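You operate a simulated robot arm through the tools that you are given. There is no shell and no other tool.

You run a simulated robot arm. Do the job below in one go: nothing can be reset, and whatever is moved stays where it is left.

Task
Glue the pointed block to the square block and clamp them till set.
Fine: one dab from the glue pen, teal arm parked again, vice knob at tight. Where these are worked on the way, their far stop is far enough and under half their travel is too little: teal arm.

The check looks at the end state, three seconds after you hand in, the way a careful person would. Anything else that was tipped, shoved, dropped, spilled or broken makes it a failure.

Robot
A 7-joint arm with a two-finger parallel gripper, fixed in place. Base frame: the origin is at the foot of the arm, x ahead of it, y to its left, z up; the work surface is at about z = 740. Lengths are in mm, angles in degrees, forces in N, time in s.
Its first joint turns from -132.0 to 132.0 degrees. Payload 3.91 kg.
Tool frame: the origin (TCP) lies between the finger pads and is the grasp point; the fingertips stand 30 mm ahead of it; z points along the fingers, y is the line along which they close. The gripper opens to 110 mm. The fingers are 20 mm wide and 10 mm thick; the gripper's body (48 by 112 mm) begins 55 mm behind the TCP.
Orientation is that of the tool frame in the base frame, as [roll, pitch, yaw] about the fixed x, y, z axes, in that order (R = Rz(yaw) Ry(pitch) Rx(roll)). With the fingers straight down and closing along the base's y, the tool's x points along the base's -x, its y along +y and its z along -z.

Tools
- The arm moves only by the tool arm_command. Its argument "motion" is a list that holds one entry, the list of rows, each a list of 7 numbers: the shift along the base's x, y, z in units of 50 mm (1.0 is 50 mm), then the turn, a rotation vector about the base's x, y, z in units of 8 degrees (1.0 is 8 degrees), then the finger opening in mm, from 0 to 110. In form: [[[x, y, z, rx, ry, rz, gripper], ...]]. A call has 1 to 20 rows; each row shifts and turns the commanded pose from where the row before left it. A call with a number of a shift or a turn outside -1 to 1 is refused whole. Each row takes 0.2 s and may step no farther than 50 mm and 8.6 degrees from the row before; otherwise, or with a gripper value out of range, the whole call is refused. A pose out of reach is approached as far as the arm can. The call stops where the force on the tool passes 40 N (or 10 N more than at its start, if that is more) or the arm is blocked; 0.2 s more then pass. Each finger travels about 108 mm/s and halts on what it meets, pressing with about 25 N; the grip force reading is that of the motor and also rises with nothing between the fingers. The clock runs only during rows and for 0.2 s after the last one: add rows that do not move to give the fingers time. The reply holds the time, the measured pose of the TCP, the force on the tool along the base axes, the opening and the grip force, in the units named above and with some noise, with the torque about the TCP (base axes, N m) and any sound that the robot's microphone picked up.
- Cameras (640 x 400 px; columns grow to the right, rows downward): "scene" is fixed at [48.3, 648.9, 1322.2]; the picture's right is [-0.70, -0.71, 0.00], its down [-0.54, 0.53, -0.66] and it looks along [0.47, -0.46, -0.75] (base axes); focal length 214 px, centre (320, 200). "wrist" rides on the gripper at [72, 17, -103] in the tool frame; the picture's right is [-0.23, 0.97, 0.00], its down [-0.76, -0.18, -0.62] and it looks along [-0.61, -0.14, 0.78] (tool axes); focal length 222 px, centre (320, 200).
- camera(camera): a new picture of that camera. The clock stands still meanwhile.
- measure_at(camera, pixels): there is no depth. For up to 12 entries [column, row, z] of the newest picture of that camera ("zoom" is the newest enlarged one), the place [x, y] in the base frame at which the ray of that pixel passes the height z, good to about 2 mm. The clock stands still meanwhile.
- close_up(camera, box): a new picture of the part [left, top, right, bottom] of that camera's present view, enlarged. The clock stands still meanwhile.
- hand_in(): hands the job in; it is judged then, once.

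Unless the task says otherwise, let go and move clear before handing in.

The tools are called by a JSON object that holds its "fn" and its "kwargs". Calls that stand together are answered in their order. arm_command: Moves the arm, as the interface text tells. Its arguments: {"type":"object","properties":{"motion":{"type":"array","items":{"type":"array","items":{"type":"array","items":{"type":"number"}}}}},"required":["motion"]} The other tools are called the same way: camera (camera) takes a picture; measure_at (camera, pixels) gives the place at which the rays of pixels pass given heights; close_up (camera, box) takes an enlarged picture of a part of a camera's view; hand_in () hands the job in.

At the start:

```text
time_s: 0.0
tcp_pos: [203.6, 473.6, 1142.9]
orientation: [-180.0, 0.0, 180.0]
ft_force: [0.1, 0.2, -0.1]
wrist_torque: [-0.01, 0.0, 0.01]
grip_width: 109.9
finger_force: 0.0
```

scene: 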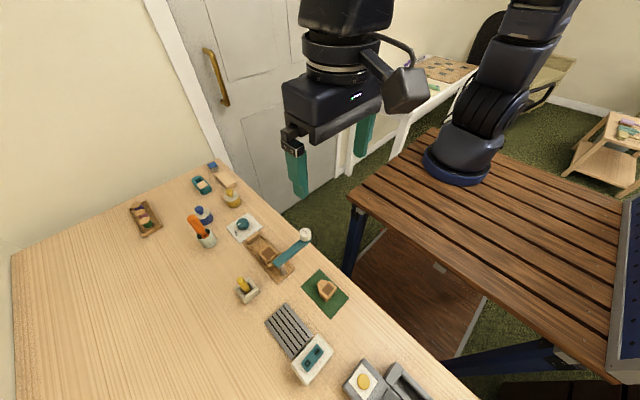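
wrist: 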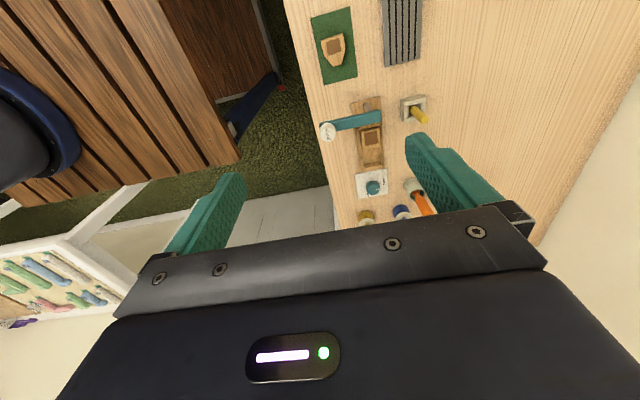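

The scene shows a table with a vice-like tray near (268,257) with a teal arm from (275,265) to (305,235), a pointed block on a green mat at (325,290), a knob at (243,225), and a pen-like object at (245,288). I'll enlarge those areas first.

{"fn": "close_up", "kwargs": {"camera": "scene", "box": [220, 200, 360, 320]}}

{"fn": "close_up", "kwargs": {"camera": "scene", "box": [120, 150, 260, 260]}}

{"fn": "close_up", "kwargs": {"camera": "scene", "box": [250, 290, 440, 400]}}

{"fn": "close_up", "kwargs": {"camera": "wrist", "box": [290, 0, 450, 110]}}

{"fn": "close_up", "kwargs": {"camera": "wrist", "box": [300, 80, 460, 230]}}

```text
3.33 times, centred on (290, 260) of scene
```

zoom: 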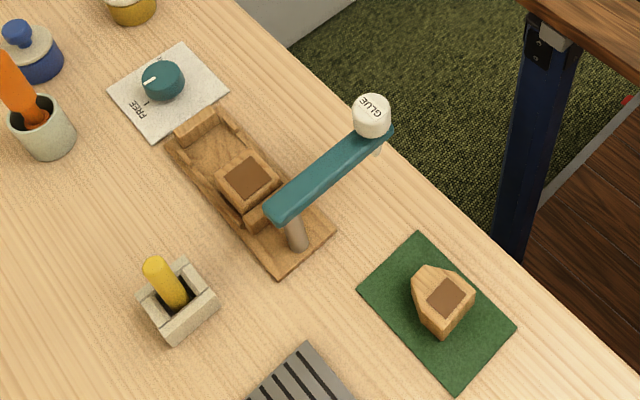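

```text
3.64 times, centred on (190, 205) of scene
```

zoom: 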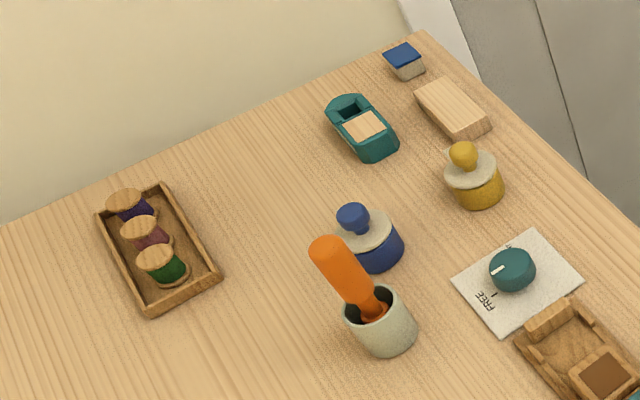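

```text
3.37 times, centred on (345, 345) of scene
```

zoom: 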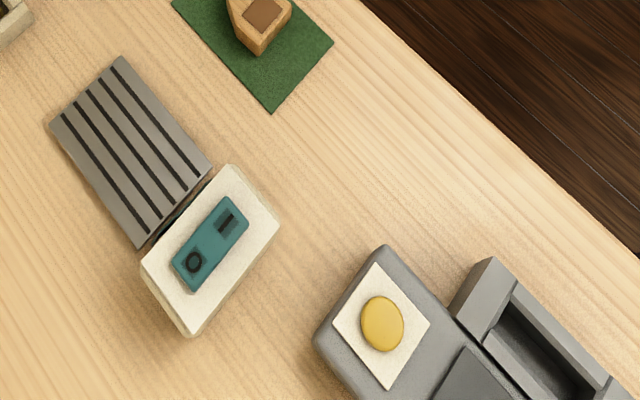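

```text
3.64 times, centred on (370, 55) of wrist
```

zoom: 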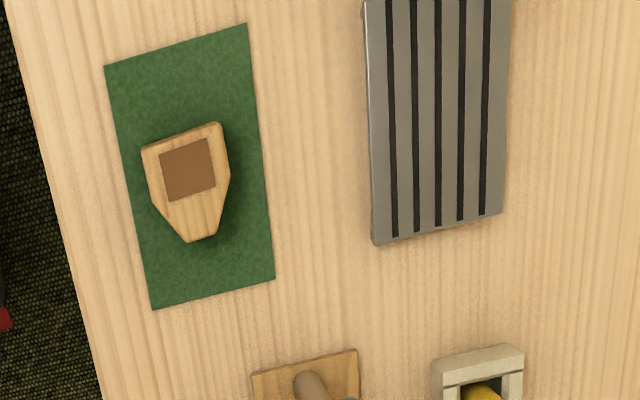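

```text
2.67 times, centred on (380, 155) of wrist
```

zoom: 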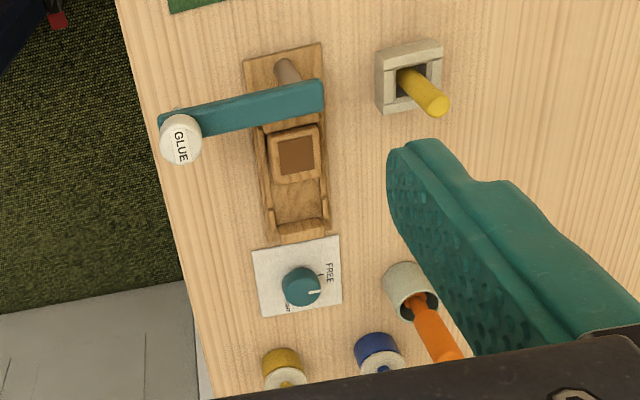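

The close-ups show a tray vice holding the square block, a swing arm with a "GLUE" cap at its end, a knob plate with "FREE", and the pointed block on a green mat. I'll measure where the main items are.

{"fn": "measure_at", "kwargs": {"camera": "scene", "pixels": [[326, 292, 740], [326, 288, 760], [267, 256, 760], [243, 225, 755], [306, 235, 840], [281, 262, 820], [286, 275, 745], [246, 292, 745], [205, 240, 740], [263, 238, 740], [281, 283, 740], [312, 360, 740]]}}

{"fn": "close_up", "kwargs": {"camera": "scene", "box": [230, 210, 320, 290]}}

{"fn": "close_up", "kwargs": {"camera": "scene", "box": [290, 260, 360, 330]}}

```text
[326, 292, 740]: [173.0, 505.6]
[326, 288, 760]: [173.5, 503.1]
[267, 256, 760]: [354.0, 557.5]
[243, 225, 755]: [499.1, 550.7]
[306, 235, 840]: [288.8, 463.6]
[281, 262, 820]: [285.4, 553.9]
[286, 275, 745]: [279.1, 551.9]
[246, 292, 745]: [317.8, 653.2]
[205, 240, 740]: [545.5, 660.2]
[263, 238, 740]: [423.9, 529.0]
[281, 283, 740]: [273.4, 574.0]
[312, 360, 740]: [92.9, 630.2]
```

```text
5.00 times, centred on (275, 250) of scene
```

zoom: 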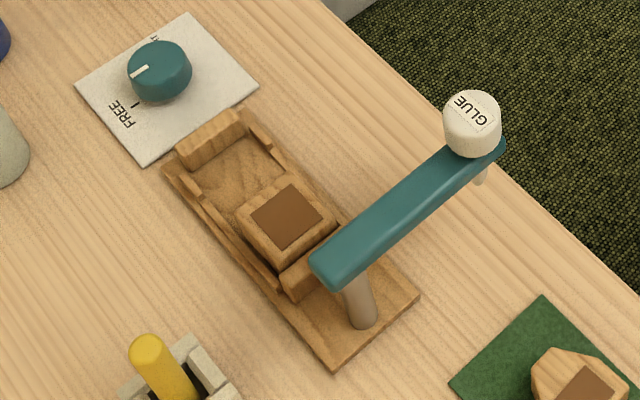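

```text
5.71 times, centred on (325, 295) of scene
```

zoom: 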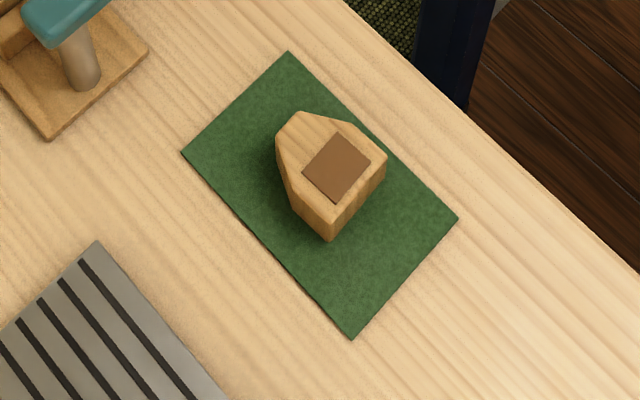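

The vice tray (zoom 165–420, 110–370) has a fixed jaw at both ends, with a gap beyond the square block and the swing-arm post at its near end. I'll bring the wrist camera closer for a better look.

{"fn": "arm_command", "kwargs": {"motion": [[[0, 0.48, -0.7, 0, 0, 0, 110], [0, 0.48, -0.7, 0, 0, 0, 110], [0, 0.48, -0.7, 0, 0, 0, 110], [0, 0.48, -0.7, 0, 0, 0, 110], [0, 0.48, -0.7, 0, 0, 0, 110]]]}}

{"fn": "camera", "kwargs": {"camera": "wrist"}}

{"fn": "camera", "kwargs": {"camera": "scene"}}

```text
time_s: 1.2
tcp_pos: [200.9, 594.0, 967.6]
orientation: [180.0, 0.1, 179.8]
ft_force: [0.2, -0.3, 0.8]
wrist_torque: [0.01, -0.02, 0.01]
grip_width: 110.0
finger_force: 0.0
```

```text
taken
```

wrist: 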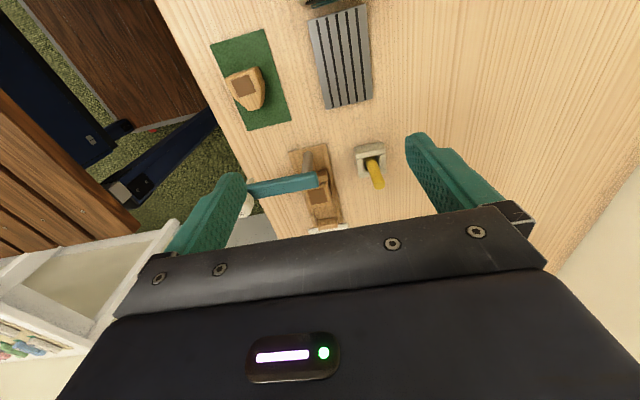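

```text
taken
```

scene: 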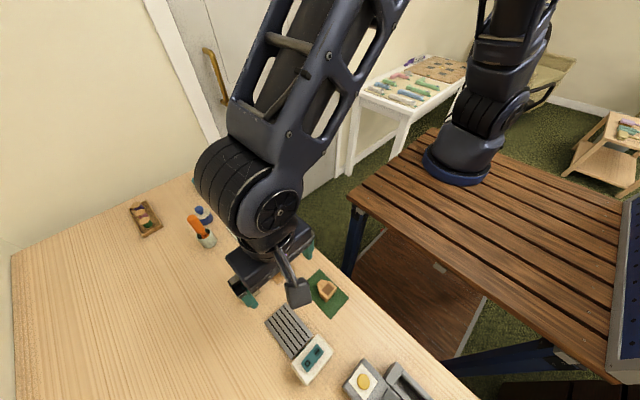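

The wrist view now shows the vice at (318,185), partly hidden by the gripper, so I'll shift ahead in x to put it in the clear upper half of the picture.

{"fn": "arm_command", "kwargs": {"motion": [[[0.9, -0.2, 0, 0, 0, 0, 110], [0.9, -0.2, 0, 0, 0, 0, 110], [0.9, -0.2, 0, 0, 0, 0, 110]]]}}

{"fn": "camera", "kwargs": {"camera": "wrist"}}

{"fn": "close_up", "kwargs": {"camera": "wrist", "box": [220, 40, 400, 210]}}

```text
time_s: 2.0
tcp_pos: [337.9, 563.7, 967.7]
orientation: [-180.0, 0.0, -179.9]
ft_force: [-0.5, 0.1, -0.1]
wrist_torque: [-0.02, -0.05, -0.01]
grip_width: 110.1
finger_force: 0.0
```

```text
taken
```

wrist: 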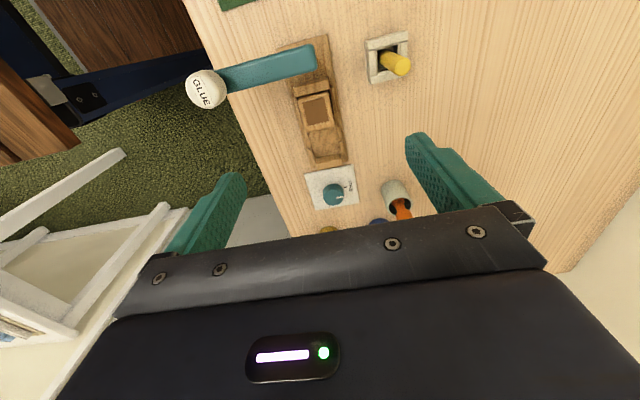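

```text
2.35 times, centred on (310, 125) of wrist
```

zoom: 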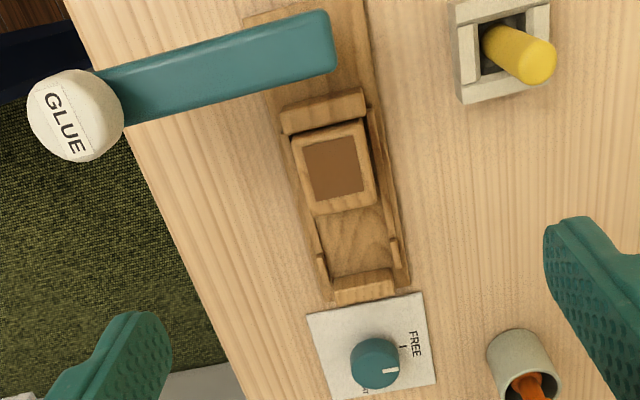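

The vice is clear at (320,110) and the knob plate at (332,188). I'll enlarge each part.

{"fn": "close_up", "kwargs": {"camera": "wrist", "box": [285, 70, 365, 170]}}

{"fn": "close_up", "kwargs": {"camera": "wrist", "box": [295, 150, 375, 225]}}

{"fn": "close_up", "kwargs": {"camera": "wrist", "box": [170, 25, 340, 125]}}

```text
4.00 times, centred on (325, 120) of wrist
```

zoom: 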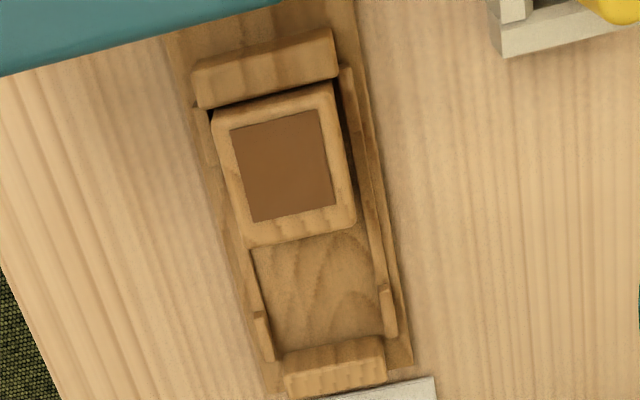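

```text
5.33 times, centred on (335, 188) of wrist
```

zoom: 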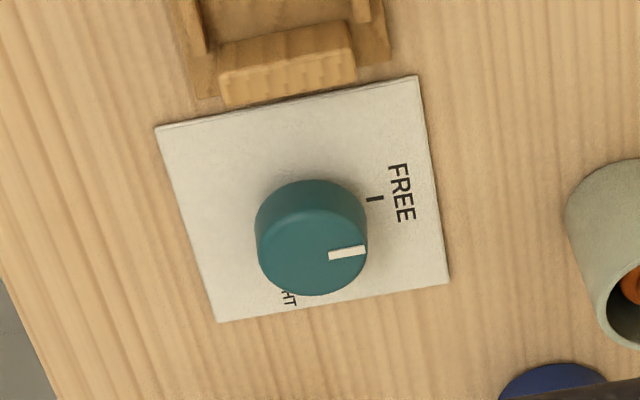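

```text
3.76 times, centred on (255, 75) of wrist
```

zoom: 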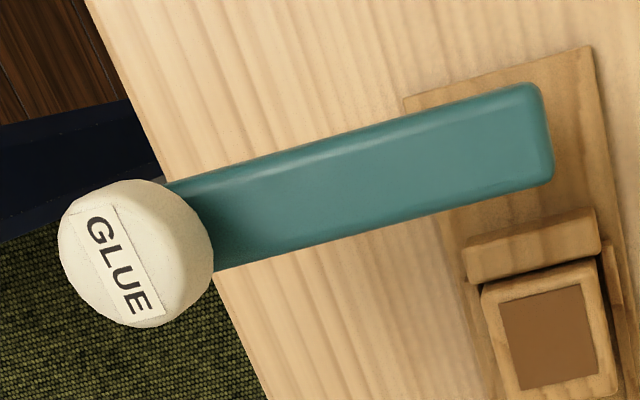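

The knob pointer is at FREE (towards +y) and "…HT" shows on the far side (+x), so TIGHT should be a clockwise turn. I'll triangulate heights from the scene and wrist views.

{"fn": "measure_at", "kwargs": {"camera": "scene", "pixels": [[268.4, 253.2, 760], [268.4, 253.2, 780], [268.4, 253.2, 800], [305.6, 231, 820], [305.6, 231, 850], [305.6, 231, 880], [328, 289.2, 760], [328, 289.2, 780], [328, 289.2, 800], [243, 222, 760], [243, 222, 780]]}}

{"fn": "measure_at", "kwargs": {"camera": "wrist", "pixels": [[315.75, 111.25, 760], [315.75, 111.25, 780], [315.75, 111.25, 800], [204.5, 92, 820], [204.5, 92, 850], [204.5, 92, 880], [298, 98, 775], [328, 90.5, 775], [334.2, 126.2, 775], [306.7, 130.7, 775], [333, 196, 760], [333, 196, 780]]}}

```text
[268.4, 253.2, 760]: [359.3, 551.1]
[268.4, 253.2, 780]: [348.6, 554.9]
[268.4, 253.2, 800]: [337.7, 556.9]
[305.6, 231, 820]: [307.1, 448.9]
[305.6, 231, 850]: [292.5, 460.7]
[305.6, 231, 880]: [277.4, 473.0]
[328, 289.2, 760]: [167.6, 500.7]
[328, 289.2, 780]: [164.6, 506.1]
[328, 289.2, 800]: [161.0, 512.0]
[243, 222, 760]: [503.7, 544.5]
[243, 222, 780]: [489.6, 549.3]
```

```text
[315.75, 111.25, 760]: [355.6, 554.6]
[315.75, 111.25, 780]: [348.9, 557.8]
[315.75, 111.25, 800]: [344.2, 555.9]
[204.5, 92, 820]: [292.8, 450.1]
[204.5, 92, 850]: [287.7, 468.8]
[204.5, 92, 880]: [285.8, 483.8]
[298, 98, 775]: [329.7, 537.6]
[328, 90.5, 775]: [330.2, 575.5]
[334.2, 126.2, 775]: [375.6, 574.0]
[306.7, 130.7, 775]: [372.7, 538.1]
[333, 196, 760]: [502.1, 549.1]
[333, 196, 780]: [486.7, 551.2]
```

Triangulation puts the square block's top near z≈778 at (349,556) and the glue cap top near z≈855. I'll view the pointed block from above to compare its size with the gap.

{"fn": "measure_at", "kwargs": {"camera": "wrist", "pixels": [[307.5, 131, 750], [335, 126, 750], [315, 157.5, 750], [342, 153, 750], [316, 159, 770], [341, 155, 770], [293, 87, 775], [329, 78, 775], [289, 43, 748], [327, 38, 748], [312, 168, 745], [348, 162, 745]]}}

{"fn": "arm_command", "kwargs": {"motion": [[[-0.9, -0.26, -0.15, 0, 0, 0, 110], [-0.9, -0.26, -0.15, 0, 0, 0, 110], [-0.9, -0.26, -0.15, 0, 0, 0, 110], [-0.9, -0.26, -0.15, 0, 0, 0, 110]]]}}

{"fn": "camera", "kwargs": {"camera": "wrist"}}

{"fn": "camera", "kwargs": {"camera": "scene"}}

```text
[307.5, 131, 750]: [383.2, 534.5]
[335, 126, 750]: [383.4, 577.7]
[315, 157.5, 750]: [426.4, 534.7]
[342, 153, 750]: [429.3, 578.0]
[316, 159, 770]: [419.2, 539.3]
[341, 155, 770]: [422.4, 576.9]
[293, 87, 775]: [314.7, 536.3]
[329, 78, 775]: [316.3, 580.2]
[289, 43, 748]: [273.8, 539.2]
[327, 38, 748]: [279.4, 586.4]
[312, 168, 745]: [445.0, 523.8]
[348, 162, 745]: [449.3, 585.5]
```

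```text
time_s: 3.0
tcp_pos: [158.8, 511.2, 939.0]
orientation: [180.0, 0.0, 179.9]
ft_force: [-0.4, 0.5, 0.6]
wrist_torque: [0.0, 0.06, -0.03]
grip_width: 110.1
finger_force: 0.0
```

```text
taken
```

wrist: 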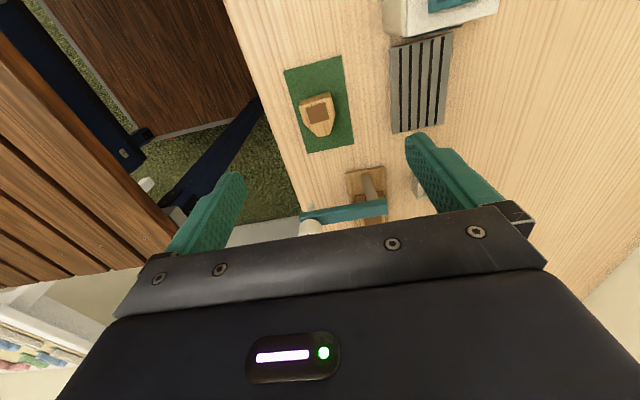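

```text
taken
```

scene: 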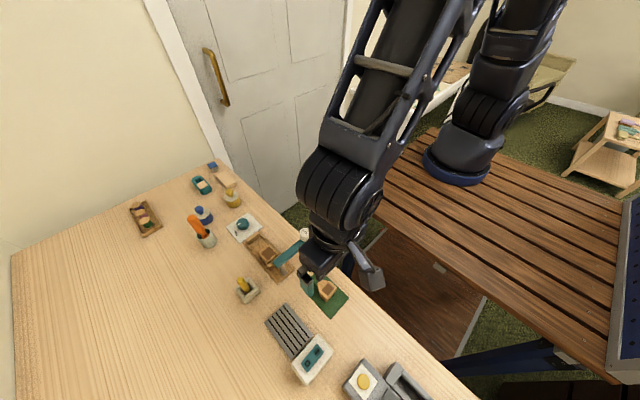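

The gap between the square block and the far jaw is about 50 mm long and 43 mm wide. The pointed block shows at (318,114) with its tip towards +x, so I'll enlarge and measure it.

{"fn": "close_up", "kwargs": {"camera": "wrist", "box": [280, 70, 360, 150]}}

{"fn": "close_up", "kwargs": {"camera": "scene", "box": [220, 200, 320, 290]}}

```text
5.00 times, centred on (320, 110) of wrist
```

zoom: 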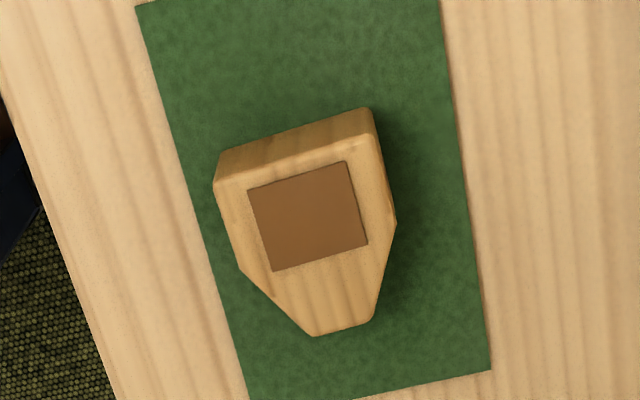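

```text
4.44 times, centred on (270, 245) of scene
```

zoom: 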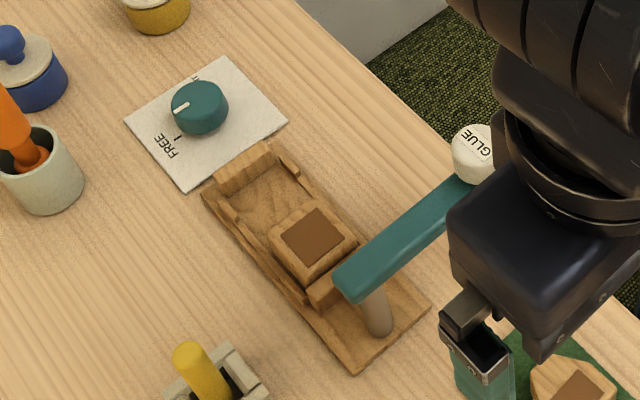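

The pointed block's top outline runs from its back edge at zoom (214,187)–(378,142) to its tip at (313,335)–(370,320). I'll measure these at candidate heights.

{"fn": "measure_at", "kwargs": {"camera": "wrist", "pixels": [[317.6, 113.2, 760], [317.6, 113.2, 775], [317.6, 113.2, 790], [299.2, 107.4, 775], [331.6, 98.2, 775], [335.2, 114.4, 775], [304, 123.6, 775], [318.6, 137, 775], [330, 134, 775], [301, 100, 743], [330, 91.6, 743]]}}

{"fn": "measure_at", "kwargs": {"camera": "scene", "pixels": [[328, 289.2, 770], [328, 289.2, 775], [318, 285, 775], [321, 279.5, 775], [327.5, 281.5, 775], [336.5, 288, 775], [328, 296.5, 775], [326, 302, 743], [240, 219.5, 770], [246, 220, 741], [240.5, 229, 741]]}}

```text
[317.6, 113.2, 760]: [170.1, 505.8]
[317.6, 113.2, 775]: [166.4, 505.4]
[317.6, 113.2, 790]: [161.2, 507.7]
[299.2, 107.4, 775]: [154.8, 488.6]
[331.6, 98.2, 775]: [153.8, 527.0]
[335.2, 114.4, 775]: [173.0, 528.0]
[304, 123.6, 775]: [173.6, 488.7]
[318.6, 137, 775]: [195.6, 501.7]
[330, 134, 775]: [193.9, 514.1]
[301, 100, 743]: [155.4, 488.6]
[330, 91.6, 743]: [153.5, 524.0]
```

```text
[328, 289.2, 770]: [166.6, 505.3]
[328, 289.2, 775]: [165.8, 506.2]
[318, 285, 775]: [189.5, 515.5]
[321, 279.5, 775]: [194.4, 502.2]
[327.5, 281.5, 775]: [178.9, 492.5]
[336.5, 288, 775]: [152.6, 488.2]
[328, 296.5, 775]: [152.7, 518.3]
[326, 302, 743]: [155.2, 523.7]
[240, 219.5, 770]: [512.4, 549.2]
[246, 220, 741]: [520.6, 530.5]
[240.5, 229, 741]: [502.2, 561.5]
```

The pointed block is about 41 long, 39 wide and 35 tall, with its flat back at x≈154 and its tip at x≈195, so it fits the gap as it lies. I'll look closely at the swing arm's pivot and pen from here.

{"fn": "close_up", "kwargs": {"camera": "wrist", "box": [290, 150, 400, 240]}}

{"fn": "close_up", "kwargs": {"camera": "scene", "box": [265, 220, 325, 290]}}

```text
4.44 times, centred on (345, 195) of wrist
```

zoom: 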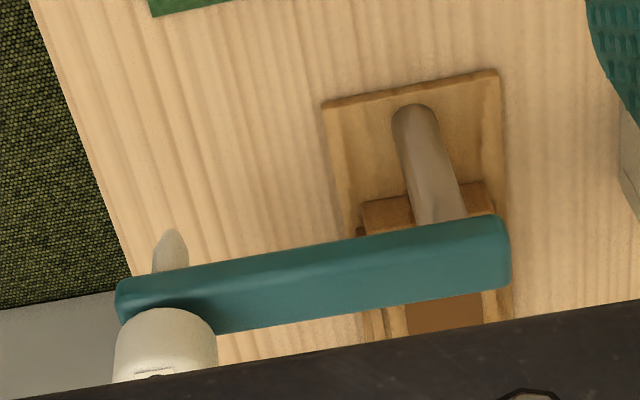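

```text
5.71 times, centred on (295, 255) of scene
```

zoom: 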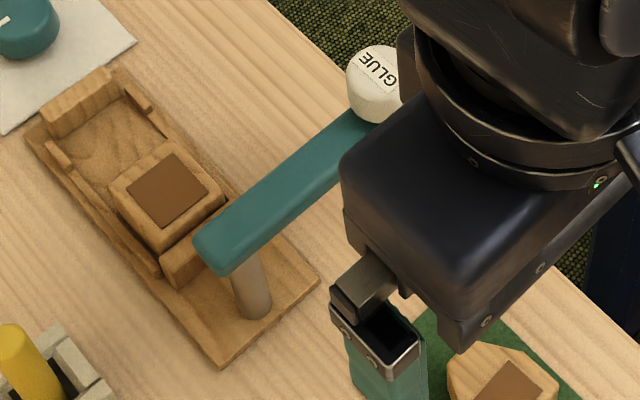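

The post's base is at about wrist (366,178) and the pen's nozzle tip at (312,203). I'll triangulate the pivot and nozzle from both cameras.

{"fn": "measure_at", "kwargs": {"camera": "wrist", "pixels": [[366.5, 178, 748], [365.8, 174, 748], [372, 200, 810], [372, 200, 825], [311.7, 203, 780], [311.7, 203, 800], [311.7, 203, 820], [387, 205, 835], [300, 220, 835], [310, 228, 835]]}}

{"fn": "measure_at", "kwargs": {"camera": "scene", "pixels": [[284, 274, 748], [308, 247, 780], [308, 247, 800], [308, 247, 820], [312, 240, 835], [282, 267.5, 835], [273.5, 261, 835], [303, 241, 835]]}}

```text
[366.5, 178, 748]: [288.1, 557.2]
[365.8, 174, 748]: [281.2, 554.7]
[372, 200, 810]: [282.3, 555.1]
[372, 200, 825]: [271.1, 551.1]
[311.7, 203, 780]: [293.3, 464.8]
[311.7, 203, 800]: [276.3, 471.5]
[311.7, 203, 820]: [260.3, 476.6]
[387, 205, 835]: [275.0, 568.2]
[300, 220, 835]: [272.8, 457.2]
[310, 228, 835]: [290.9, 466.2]
```

```text
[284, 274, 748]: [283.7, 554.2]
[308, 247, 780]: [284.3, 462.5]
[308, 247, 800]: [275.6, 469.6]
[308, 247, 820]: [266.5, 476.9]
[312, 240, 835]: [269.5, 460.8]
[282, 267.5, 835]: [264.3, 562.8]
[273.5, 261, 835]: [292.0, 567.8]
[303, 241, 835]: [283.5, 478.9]
```

The pivot sits near (283,555) and the pen about 88 mm from it. A quarter swing therefore puts the nozzle at about x=371, right over the square block's far face, so the pointed block belongs in the gap. I'll close the fingers and come down on the -x side of the teal arm, ready to push it.

{"fn": "arm_command", "kwargs": {"motion": [[[0.8, -0.1, 0, 0, 0, 0, 0], [0.8, -0.1, 0, 0, 0, 0, 0], [0, 0, 0, 0, 0, 0, 0], [0, 0, -0.9, 0, 0, 0, 0], [0, 0, -0.9, 0, 0, 0, 0], [0, 0, 0, 0, 0, 0, 0]]]}}

{"fn": "camera", "kwargs": {"camera": "scene"}}

{"fn": "camera", "kwargs": {"camera": "wrist"}}

{"fn": "close_up", "kwargs": {"camera": "scene", "box": [250, 210, 340, 290]}}

```text
time_s: 4.4
tcp_pos: [239.6, 501.2, 847.8]
orientation: [-180.0, 0.0, -180.0]
ft_force: [-0.2, 0.4, 0.4]
wrist_torque: [0.04, -0.01, -0.01]
grip_width: 0.0
finger_force: 25.2
```

```text
taken
```

scene: 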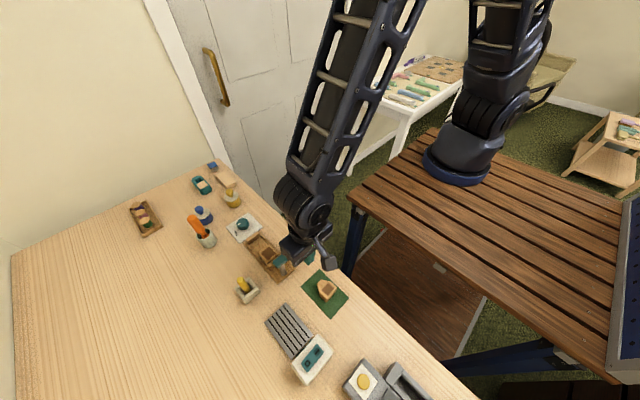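

```text
taken
```

wrist: 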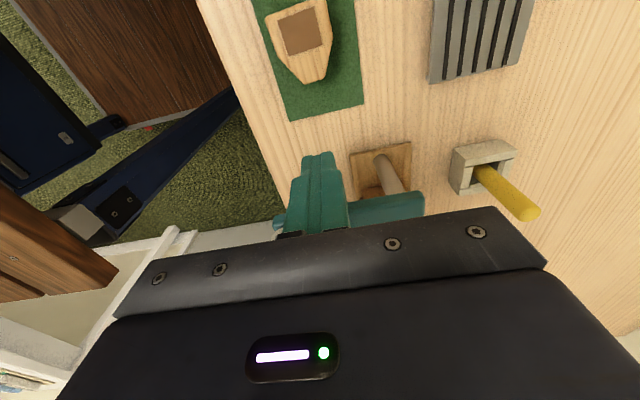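

```text
5.00 times, centred on (295, 250) of scene
```

zoom: 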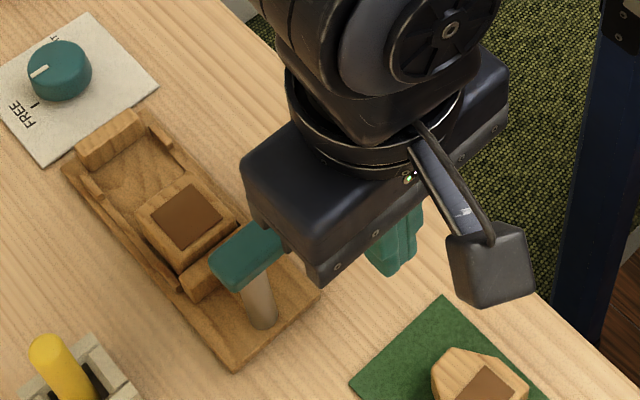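

The closed fingers are at (240,501) beside the bar and well clear of the pen. I'll push gently towards +x and watch the force for contact.

{"fn": "arm_command", "kwargs": {"motion": [[[0.14, 0, 0, 0, 0, 0, 0], [0.14, 0, 0, 0, 0, 0, 0], [0.14, -0.02, 0, 0, 0, 0, 0], [0.14, -0.02, 0, 0, 0, 0, 0], [0.14, -0.02, 0, 0, 0, 0, 0]]]}}

{"fn": "close_up", "kwargs": {"camera": "scene", "box": [250, 210, 340, 290]}}

{"fn": "camera", "kwargs": {"camera": "wrist"}}

```text
time_s: 5.6
tcp_pos: [272.9, 498.4, 846.3]
orientation: [179.9, 0.0, 179.8]
ft_force: [-1.3, 0.7, -0.4]
wrist_torque: [0.04, 0.01, 0.02]
grip_width: 0.3
finger_force: 24.7
```

```text
5.00 times, centred on (295, 250) of scene
```

zoom: 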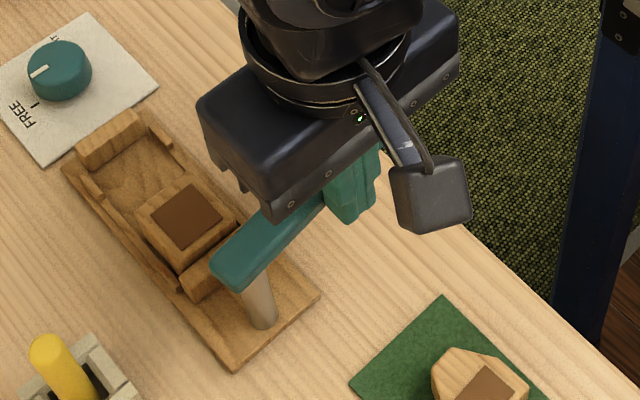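

```text
taken
```

wrist: 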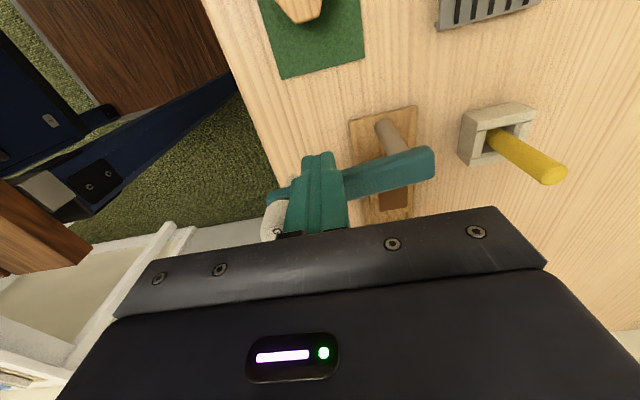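

There is light contact (-1.3 N in x) and the bar has started to turn. I'll keep pushing along the arc.

{"fn": "arm_command", "kwargs": {"motion": [[[0.16, -0.05, 0, 0, 0, 0, 0], [0.156, -0.012, 0, 0, 0, 0, 0], [0.144, 0.022, 0, 0, 0, 0, 0], [0.15, 0.034, 0, 0, 0, 0, 0], [0.15, 0.076, 0, 0, 0, 0, 0], [0.14, 0.09, 0, 0, 0, 0, 0]]]}}

{"fn": "close_up", "kwargs": {"camera": "scene", "box": [250, 210, 340, 290]}}

{"fn": "camera", "kwargs": {"camera": "wrist"}}

```text
time_s: 7.0
tcp_pos: [318.8, 506.1, 847.1]
orientation: [180.0, 0.0, 179.9]
ft_force: [-0.4, 0.5, 0.3]
wrist_torque: [-0.01, -0.02, -0.02]
grip_width: 0.1
finger_force: 24.7
```

```text
5.00 times, centred on (295, 250) of scene
```

zoom: 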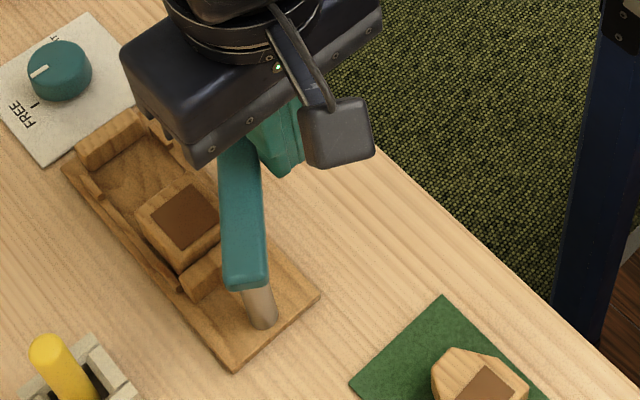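

```text
taken
```

wrist: 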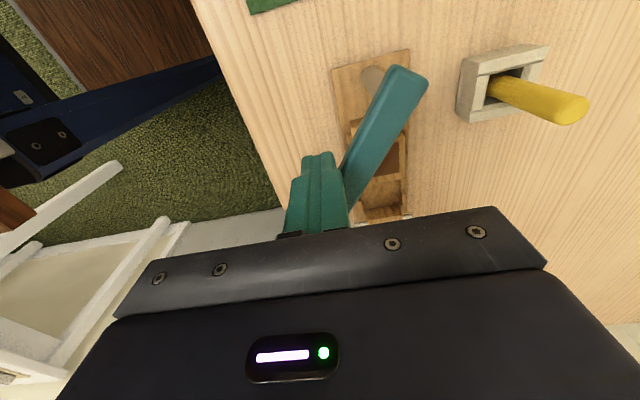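

The bar swings easily and is now at roughly -35°. I'll carry on to the far stop with smaller steps.

{"fn": "arm_command", "kwargs": {"motion": [[[0.11, 0.11, 0, 0, 0, 0, 0], [0.12, 0.13, 0, 0, 0, 0, 0], [0.07, 0.13, 0, 0, 0, 0, 0], [0.06, 0.13, 0, 0, 0, 0, 0], [0.01, 0.08, 0, 0, 0, 0, 0], [0, 0.06, 0, 0, 0, 0, 0]]]}}

{"fn": "close_up", "kwargs": {"camera": "scene", "box": [230, 210, 320, 290]}}

{"fn": "camera", "kwargs": {"camera": "wrist"}}

```text
time_s: 8.4
tcp_pos: [337.6, 534.9, 848.0]
orientation: [-179.6, -0.1, 179.9]
ft_force: [0.8, -28.2, 4.8]
wrist_torque: [-0.51, 0.03, 0.25]
grip_width: 0.2
finger_force: 25.2
```

```text
5.00 times, centred on (275, 250) of scene
```

zoom: 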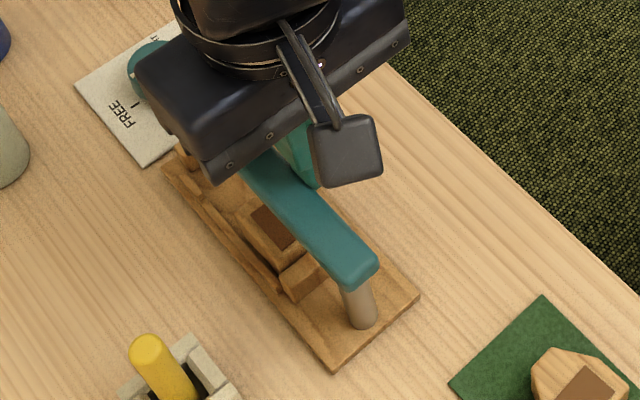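

```text
taken
```

wrist: 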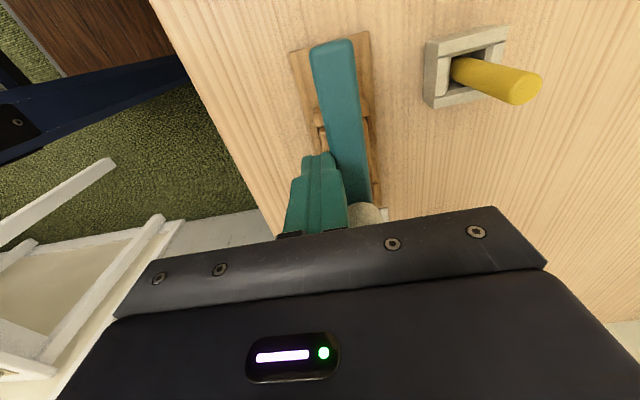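

The reading of -28 N in y shows the arm is against its far stop, lying straight along the tray. I'll back off, rise, and check that it stays and where the cap is.

{"fn": "arm_command", "kwargs": {"motion": [[[0, -0.2, 0, 0, 0, 0, 0], [0, -0.3, 0, 0, 0, 0, 0], [0, -0.2, 0.6, 0, 0, 0, 0], [0, 0, 0.9, 0, 0, 0, 0], [0, 0, 0.6, 0, 0, 0, 0], [0, 0.5, 0, 0, 0, 0, 0], [0, 0, 0, 0, 0, 0, 0]]]}}

{"fn": "camera", "kwargs": {"camera": "wrist"}}

{"fn": "close_up", "kwargs": {"camera": "scene", "box": [230, 200, 320, 290]}}

```text
time_s: 10.0
tcp_pos: [337.2, 526.7, 952.4]
orientation: [-180.0, 0.1, 180.0]
ft_force: [-0.1, 0.2, 1.0]
wrist_torque: [0.0, -0.01, -0.05]
grip_width: 0.0
finger_force: 25.2
```

```text
taken
```

wrist: 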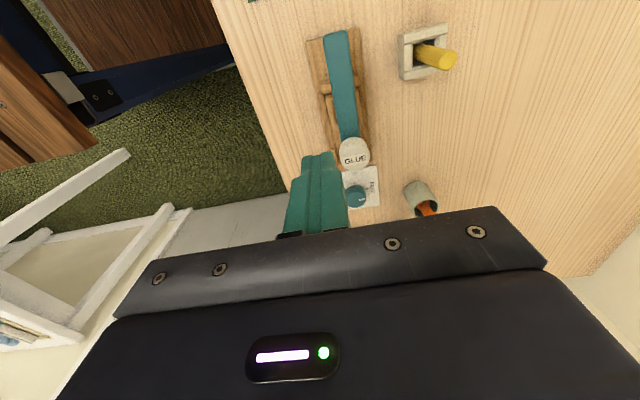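

```text
4.44 times, centred on (275, 245) of scene
```

zoom: 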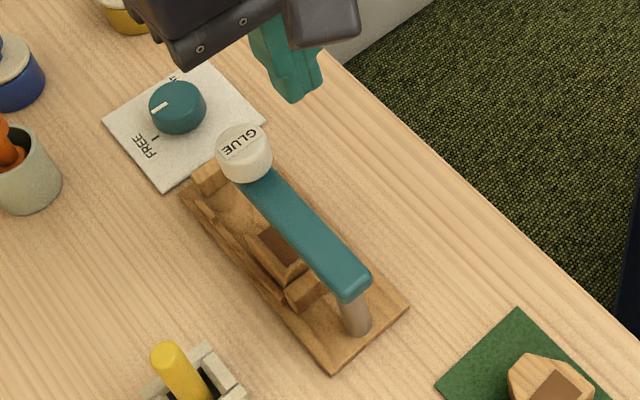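

The arm stayed at its far stop with the cap at wrist (354,152) and scene (257,232). I'll take a close look and triangulate the cap's top.

{"fn": "close_up", "kwargs": {"camera": "wrist", "box": [310, 110, 400, 200]}}

{"fn": "measure_at", "kwargs": {"camera": "scene", "pixels": [[257, 232.2, 830], [257, 232.2, 845], [257, 232.2, 860], [257, 232.2, 875]]}}

{"fn": "measure_at", "kwargs": {"camera": "wrist", "pixels": [[354, 153, 830], [354, 153, 845], [354, 153, 860], [354, 153, 875]]}}

```text
4.44 times, centred on (355, 155) of wrist
```

zoom: 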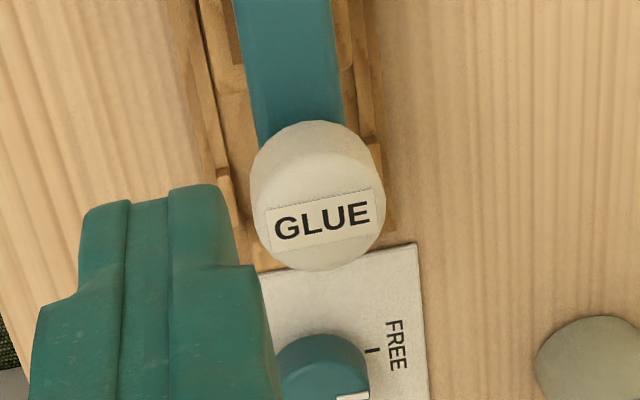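

```text
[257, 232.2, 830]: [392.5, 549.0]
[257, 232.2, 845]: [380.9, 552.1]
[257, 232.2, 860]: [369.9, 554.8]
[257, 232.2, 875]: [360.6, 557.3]
```

```text
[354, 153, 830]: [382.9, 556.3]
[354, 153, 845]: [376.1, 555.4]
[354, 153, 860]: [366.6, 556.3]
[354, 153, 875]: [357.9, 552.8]
```

Both views put the cap's top centre at about (371,555,860). I'll move above it and come down close, without touching.

{"fn": "arm_command", "kwargs": {"motion": [[[0.68, 0.56, 0, 0, 0, 0, 0], [0, 0, -0.5, 0, 0, 0, 0], [0, 0, -0.4, 0, 0, 0, 0], [0, 0, 0, 0, 0, 0, 0]]]}}

{"fn": "close_up", "kwargs": {"camera": "scene", "box": [220, 190, 310, 280]}}

{"fn": "camera", "kwargs": {"camera": "wrist"}}

```text
time_s: 11.0
tcp_pos: [369.4, 556.9, 905.9]
orientation: [-180.0, -0.1, -179.9]
ft_force: [-0.3, 0.0, 0.8]
wrist_torque: [0.0, -0.01, -0.01]
grip_width: 0.0
finger_force: 25.0
```

```text
4.44 times, centred on (265, 235) of scene
```

zoom: 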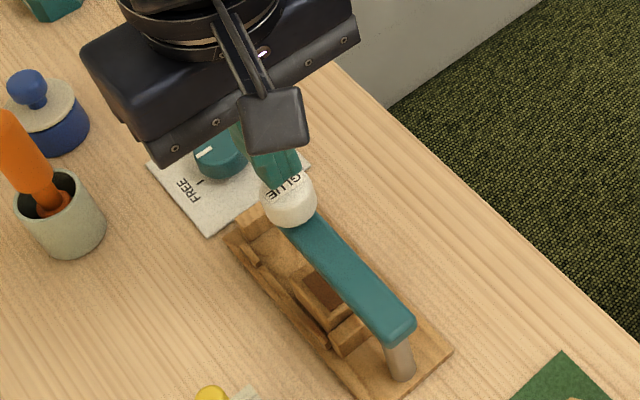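

```text
taken
```

wrist: 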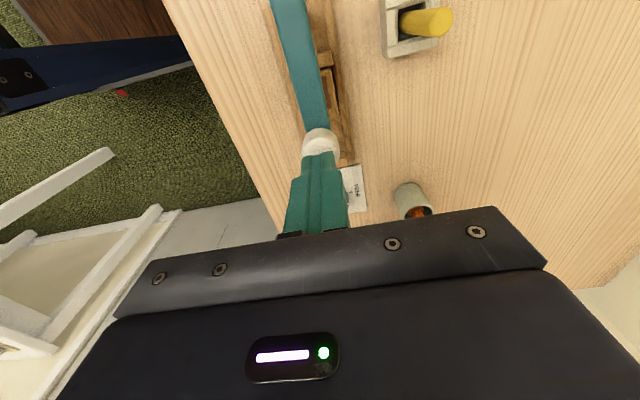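

The fingers hang just above the cap in the scene view, with the tips about 15 mm over it. I'll come down in small steps and watch the vertical force.

{"fn": "arm_command", "kwargs": {"motion": [[[0.03, -0.03, -0.08, 0, 0, 0, 0], [0, 0, -0.08, 0, 0, 0, 0], [0, 0, -0.06, 0, 0, 0, 0], [0, 0, -0.04, 0, 0, 0, 0]]]}}

```text
time_s: 12.0
tcp_pos: [371.9, 554.6, 895.1]
orientation: [179.9, 0.0, 179.9]
ft_force: [0.0, 0.0, 0.0]
wrist_torque: [-0.02, -0.03, -0.02]
grip_width: 0.0
finger_force: 24.9
```

There is no contact at z=895. I'll continue downward in 2 mm steps.

{"fn": "arm_command", "kwargs": {"motion": [[[0, 0, -0.04, 0, 0, 0, 0], [0, 0, -0.04, 0, 0, 0, 0], [0, 0, -0.04, 0, 0, 0, 0]]]}}

```text
time_s: 12.8
tcp_pos: [371.3, 555.3, 888.3]
orientation: [-180.0, -0.1, 180.0]
ft_force: [-1.0, 0.2, 0.1]
wrist_torque: [-0.01, -0.04, 0.03]
grip_width: 0.0
finger_force: 25.2
```

No contact yet at z=888, so I'll keep going down.

{"fn": "arm_command", "kwargs": {"motion": [[[0, 0, -0.04, 0, 0, 0, 0], [0, 0, -0.04, 0, 0, 0, 0], [0, 0, -0.04, 0, 0, 0, 0]]]}}

{"fn": "close_up", "kwargs": {"camera": "scene", "box": [230, 200, 300, 270]}}

```text
time_s: 13.6
tcp_pos: [373.7, 555.0, 882.2]
orientation: [-179.9, 0.0, 180.0]
ft_force: [0.3, -0.1, 0.4]
wrist_torque: [-0.03, -0.02, 0.01]
grip_width: 0.0
finger_force: 25.3
```

```text
5.71 times, centred on (265, 235) of scene
```

zoom: 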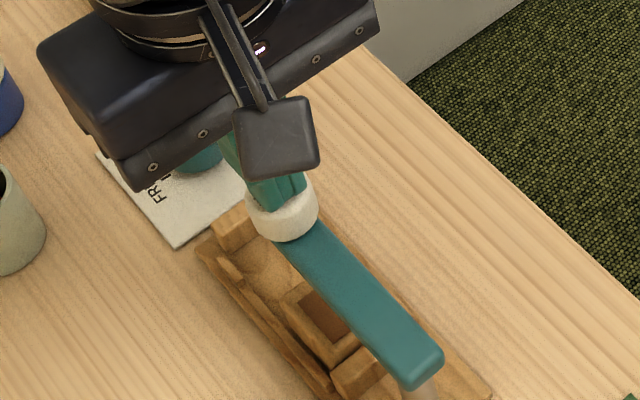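

The fingertip appears right at the cap's top but there is still no force, so I'll keep lowering slowly.

{"fn": "arm_command", "kwargs": {"motion": [[[0, 0, -0.03, 0, 0, 0, 0], [0, 0, -0.03, 0, 0, 0, 0], [0, 0, -0.03, 0, 0, 0, 0]]]}}

```text
time_s: 14.4
tcp_pos: [371.3, 555.0, 878.1]
orientation: [179.9, 0.1, -180.0]
ft_force: [1.0, 0.0, 1.9]
wrist_torque: [-0.03, -0.06, -0.02]
grip_width: 0.0
finger_force: 25.1
heard: click
```

A click was heard as the fingers met the cap (1.9 N at z=878). Before moving I'll look for signs of a dab.

{"fn": "close_up", "kwargs": {"camera": "scene", "box": [240, 220, 300, 280]}}

{"fn": "close_up", "kwargs": {"camera": "wrist", "box": [280, 60, 380, 190]}}

```text
6.67 times, centred on (270, 250) of scene
```

zoom: 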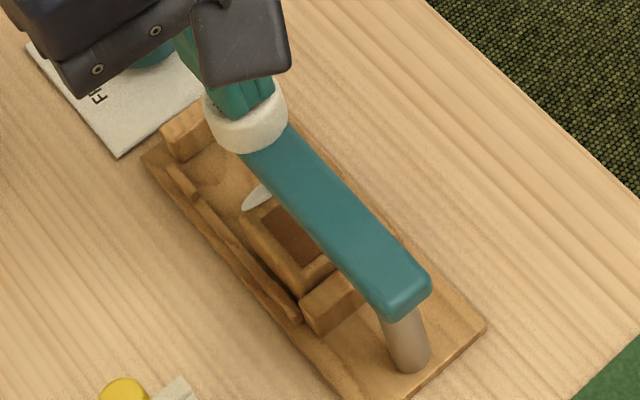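

```text
3.08 times, centred on (330, 125) of wrist
```

zoom: 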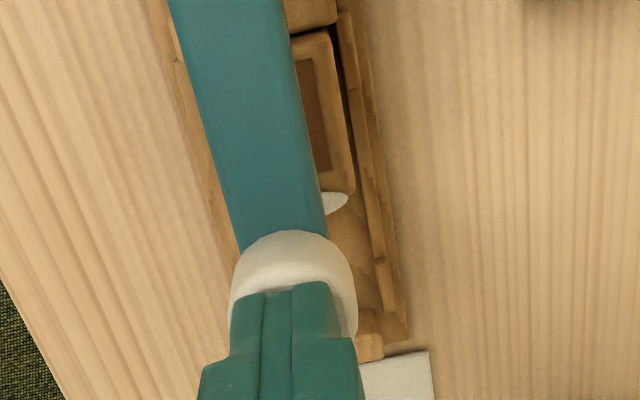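

A white dab now shows on the tray against the square block's far face (zoom (255,195)), so the single press worked. I'll lift straight off and move over to the bar's +y side.

{"fn": "arm_command", "kwargs": {"motion": [[[0, 0, 0.3, 0, 0, 0, 0], [0, 0, 0.9, 0, 0, 0, 0], [-0.35, 0.35, 0, 0, 0, 0, 0], [-0.35, 0.4, 0, 0, 0, 0, 0], [0, 0, -0.6, 0, 0, 0, 0], [0, 0, -0.6, 0, 0, 0, 0], [0, 0, -0.6, 0, 0, 0, 0], [0, 0, 0, 0, 0, 0, 0]]]}}

{"fn": "close_up", "kwargs": {"camera": "scene", "box": [230, 200, 320, 290]}}

```text
time_s: 16.2
tcp_pos: [337.0, 591.4, 847.8]
orientation: [180.0, 0.0, 179.9]
ft_force: [-0.4, 0.7, -1.0]
wrist_torque: [0.0, 0.0, 0.01]
grip_width: 0.0
finger_force: 25.2
```

```text
4.44 times, centred on (275, 245) of scene
```

zoom: 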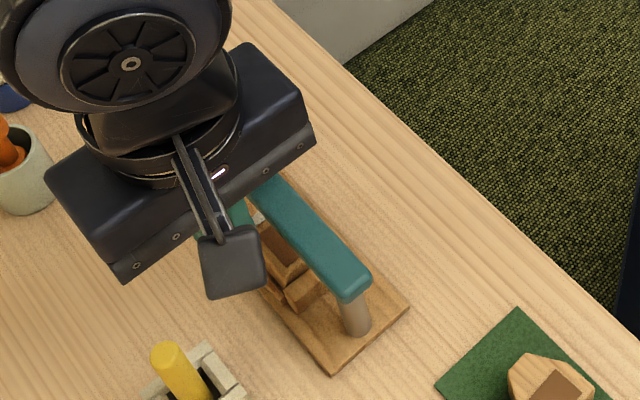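

The fingers are beside the bar's +y face at (337,591,848). I'll push the arm back along its arc towards its parked place.

{"fn": "arm_command", "kwargs": {"motion": [[[0.02, -0.19, 0, 0, 0, 0, 0], [0.02, -0.18, 0, 0, 0, 0, 0], [0.06, -0.18, 0, 0, 0, 0, 0], [0.02, -0.15, 0, 0, 0, 0, 0], [0, -0.15, 0, 0, 0, 0, 0], [-0.02, -0.15, 0, 0, 0, 0, 0], [-0.04, -0.14, 0, 0, 0, 0, 0], [-0.07, -0.15, 0, 0, 0, 0, 0], [-0.09, -0.14, 0, 0, 0, 0, 0]]]}}

{"fn": "close_up", "kwargs": {"camera": "scene", "box": [240, 210, 330, 290]}}

```text
time_s: 18.2
tcp_pos: [332.2, 520.4, 847.5]
orientation: [179.9, 0.0, -180.0]
ft_force: [0.1, 0.5, -0.2]
wrist_torque: [0.01, -0.02, 0.01]
grip_width: 0.1
finger_force: 24.9
```

```text
5.00 times, centred on (285, 250) of scene
```

zoom: 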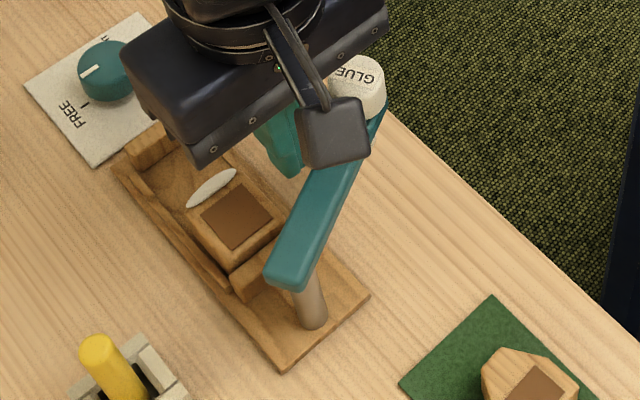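

The white glue spot shows on the square block's far face (zoom (212,187)) and the arm is most of the way back. I'll push on gently to the park stop.

{"fn": "arm_command", "kwargs": {"motion": [[[-0.11, -0.13, 0, 0, 0, 0, 0], [-0.13, -0.11, 0, 0, 0, 0, 0], [-0.14, -0.09, 0, 0, 0, 0, 0], [-0.14, -0.07, 0, 0, 0, 0, 0], [-0.08, -0.01, 0, 0, 0, 0, 0]]]}}

{"fn": "close_up", "kwargs": {"camera": "scene", "box": [240, 210, 330, 290]}}

{"fn": "camera", "kwargs": {"camera": "wrist"}}

```text
time_s: 19.4
tcp_pos: [308.4, 501.1, 850.5]
orientation: [179.7, 0.3, 179.6]
ft_force: [8.2, -0.5, -1.0]
wrist_torque: [0.04, -0.25, 0.01]
grip_width: 0.2
finger_force: 24.8
stopped in row 5: the force on the tool passed its limit at 46 N (the readings are from after the stop); the commanded pose is now the measured one
```

```text
5.00 times, centred on (285, 250) of scene
```

zoom: 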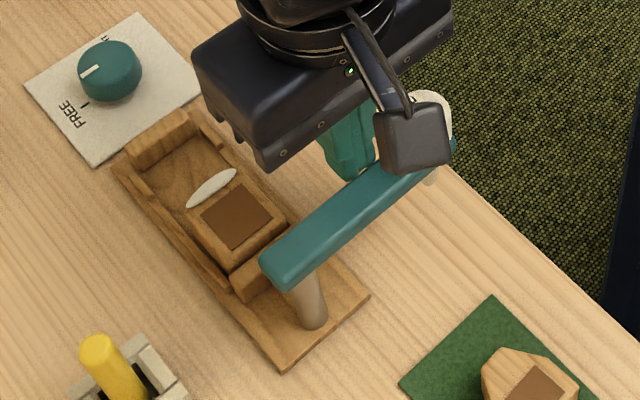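

```text
taken
```

wrist: 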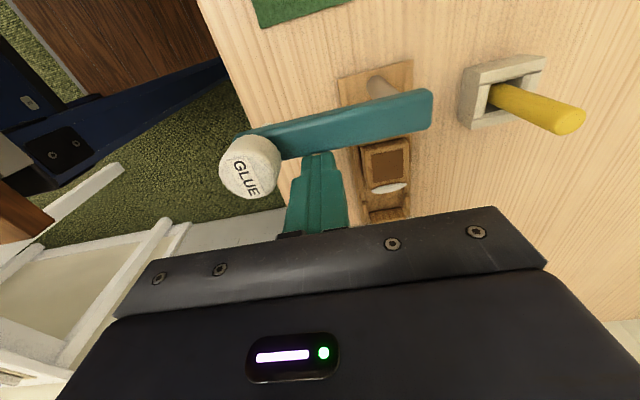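

The push stopped at 46 N, and the bar end at zoom (262,265) lies where it started, so the arm is at its park stop. I'll back off and rise, then confirm.

{"fn": "arm_command", "kwargs": {"motion": [[[0.2, 0, 0, 0, 0, 0, 0], [0.3, 0.1, 0.4, 0, 0, 0, 0], [0, 0.3, 0.9, 0, 0, 0, 0], [0.5, 0.6, 0.5, 0, 0, 0, 0], [0.3, 0.3, 0, 0, 0, 0, 0], [0, 0, 0, 0, 0, 0, 0]]]}}

{"fn": "camera", "kwargs": {"camera": "wrist"}}

{"fn": "close_up", "kwargs": {"camera": "scene", "box": [230, 210, 320, 290]}}

{"fn": "close_up", "kwargs": {"camera": "wrist", "box": [260, 40, 380, 190]}}

```text
time_s: 20.8
tcp_pos: [373.3, 565.7, 938.9]
orientation: [179.7, 0.3, 179.7]
ft_force: [-0.1, 0.3, 0.5]
wrist_torque: [0.02, 0.0, -0.01]
grip_width: 0.1
finger_force: 25.0
```

```text
taken
```

wrist: 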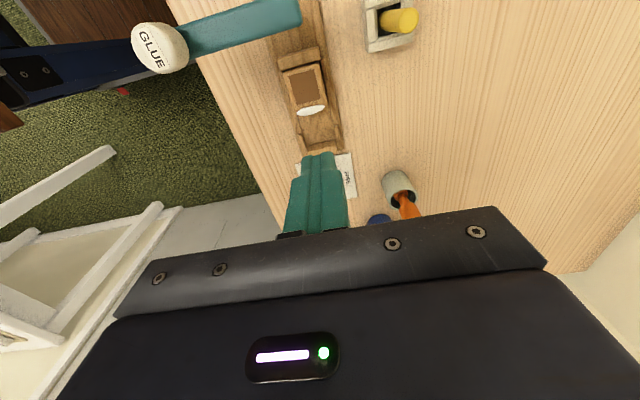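

```text
5.00 times, centred on (275, 250) of scene
```

zoom: 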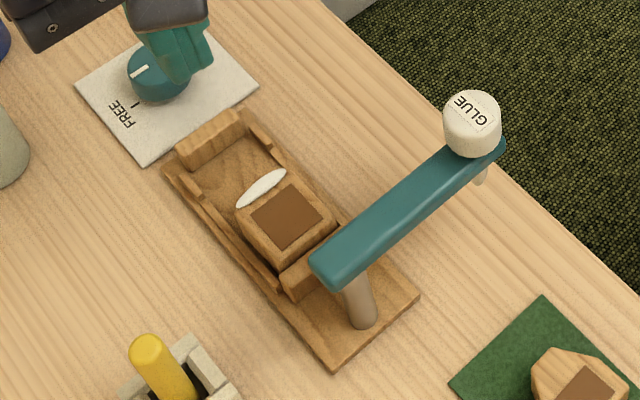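

```text
2.67 times, centred on (320, 115) of wrist
```

zoom: 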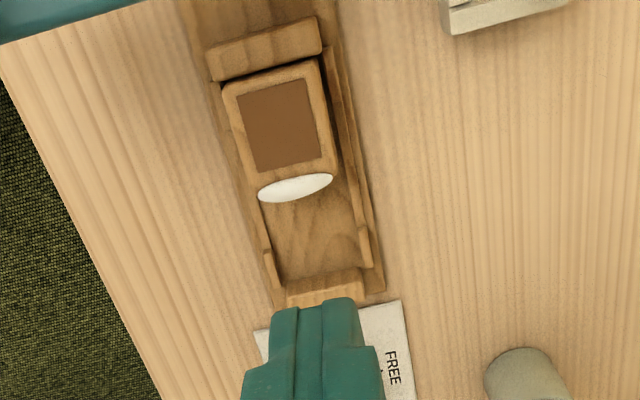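

The scene zoom matches the first picture (bar end (310,270), cap (473,105)), so the arm is parked again. Next I'll inspect the gap and rails closely to plan placing the block.

{"fn": "close_up", "kwargs": {"camera": "wrist", "box": [280, 60, 350, 160]}}

{"fn": "close_up", "kwargs": {"camera": "scene", "box": [242, 225, 292, 275]}}

```text
4.00 times, centred on (315, 110) of wrist
```

zoom: 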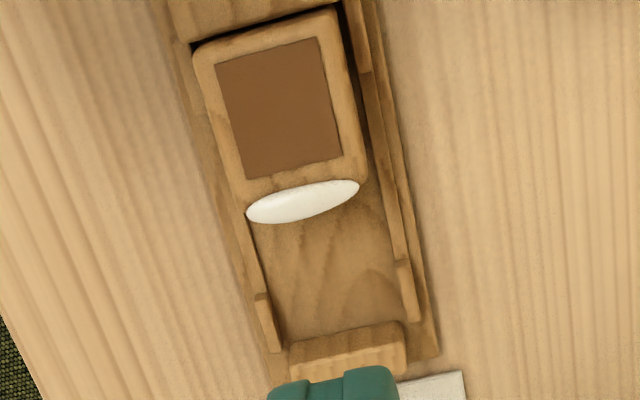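

```text
8.00 times, centred on (267, 250) of scene
```

zoom: 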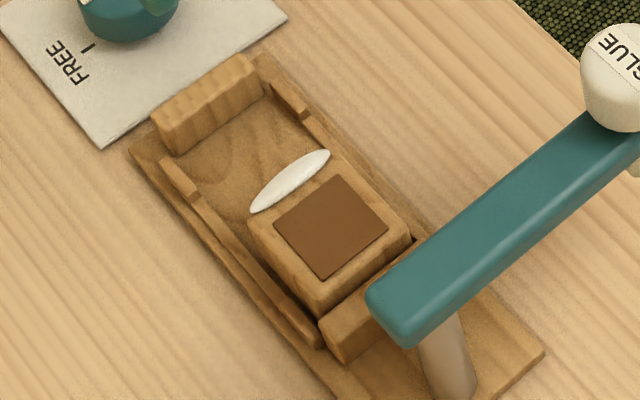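

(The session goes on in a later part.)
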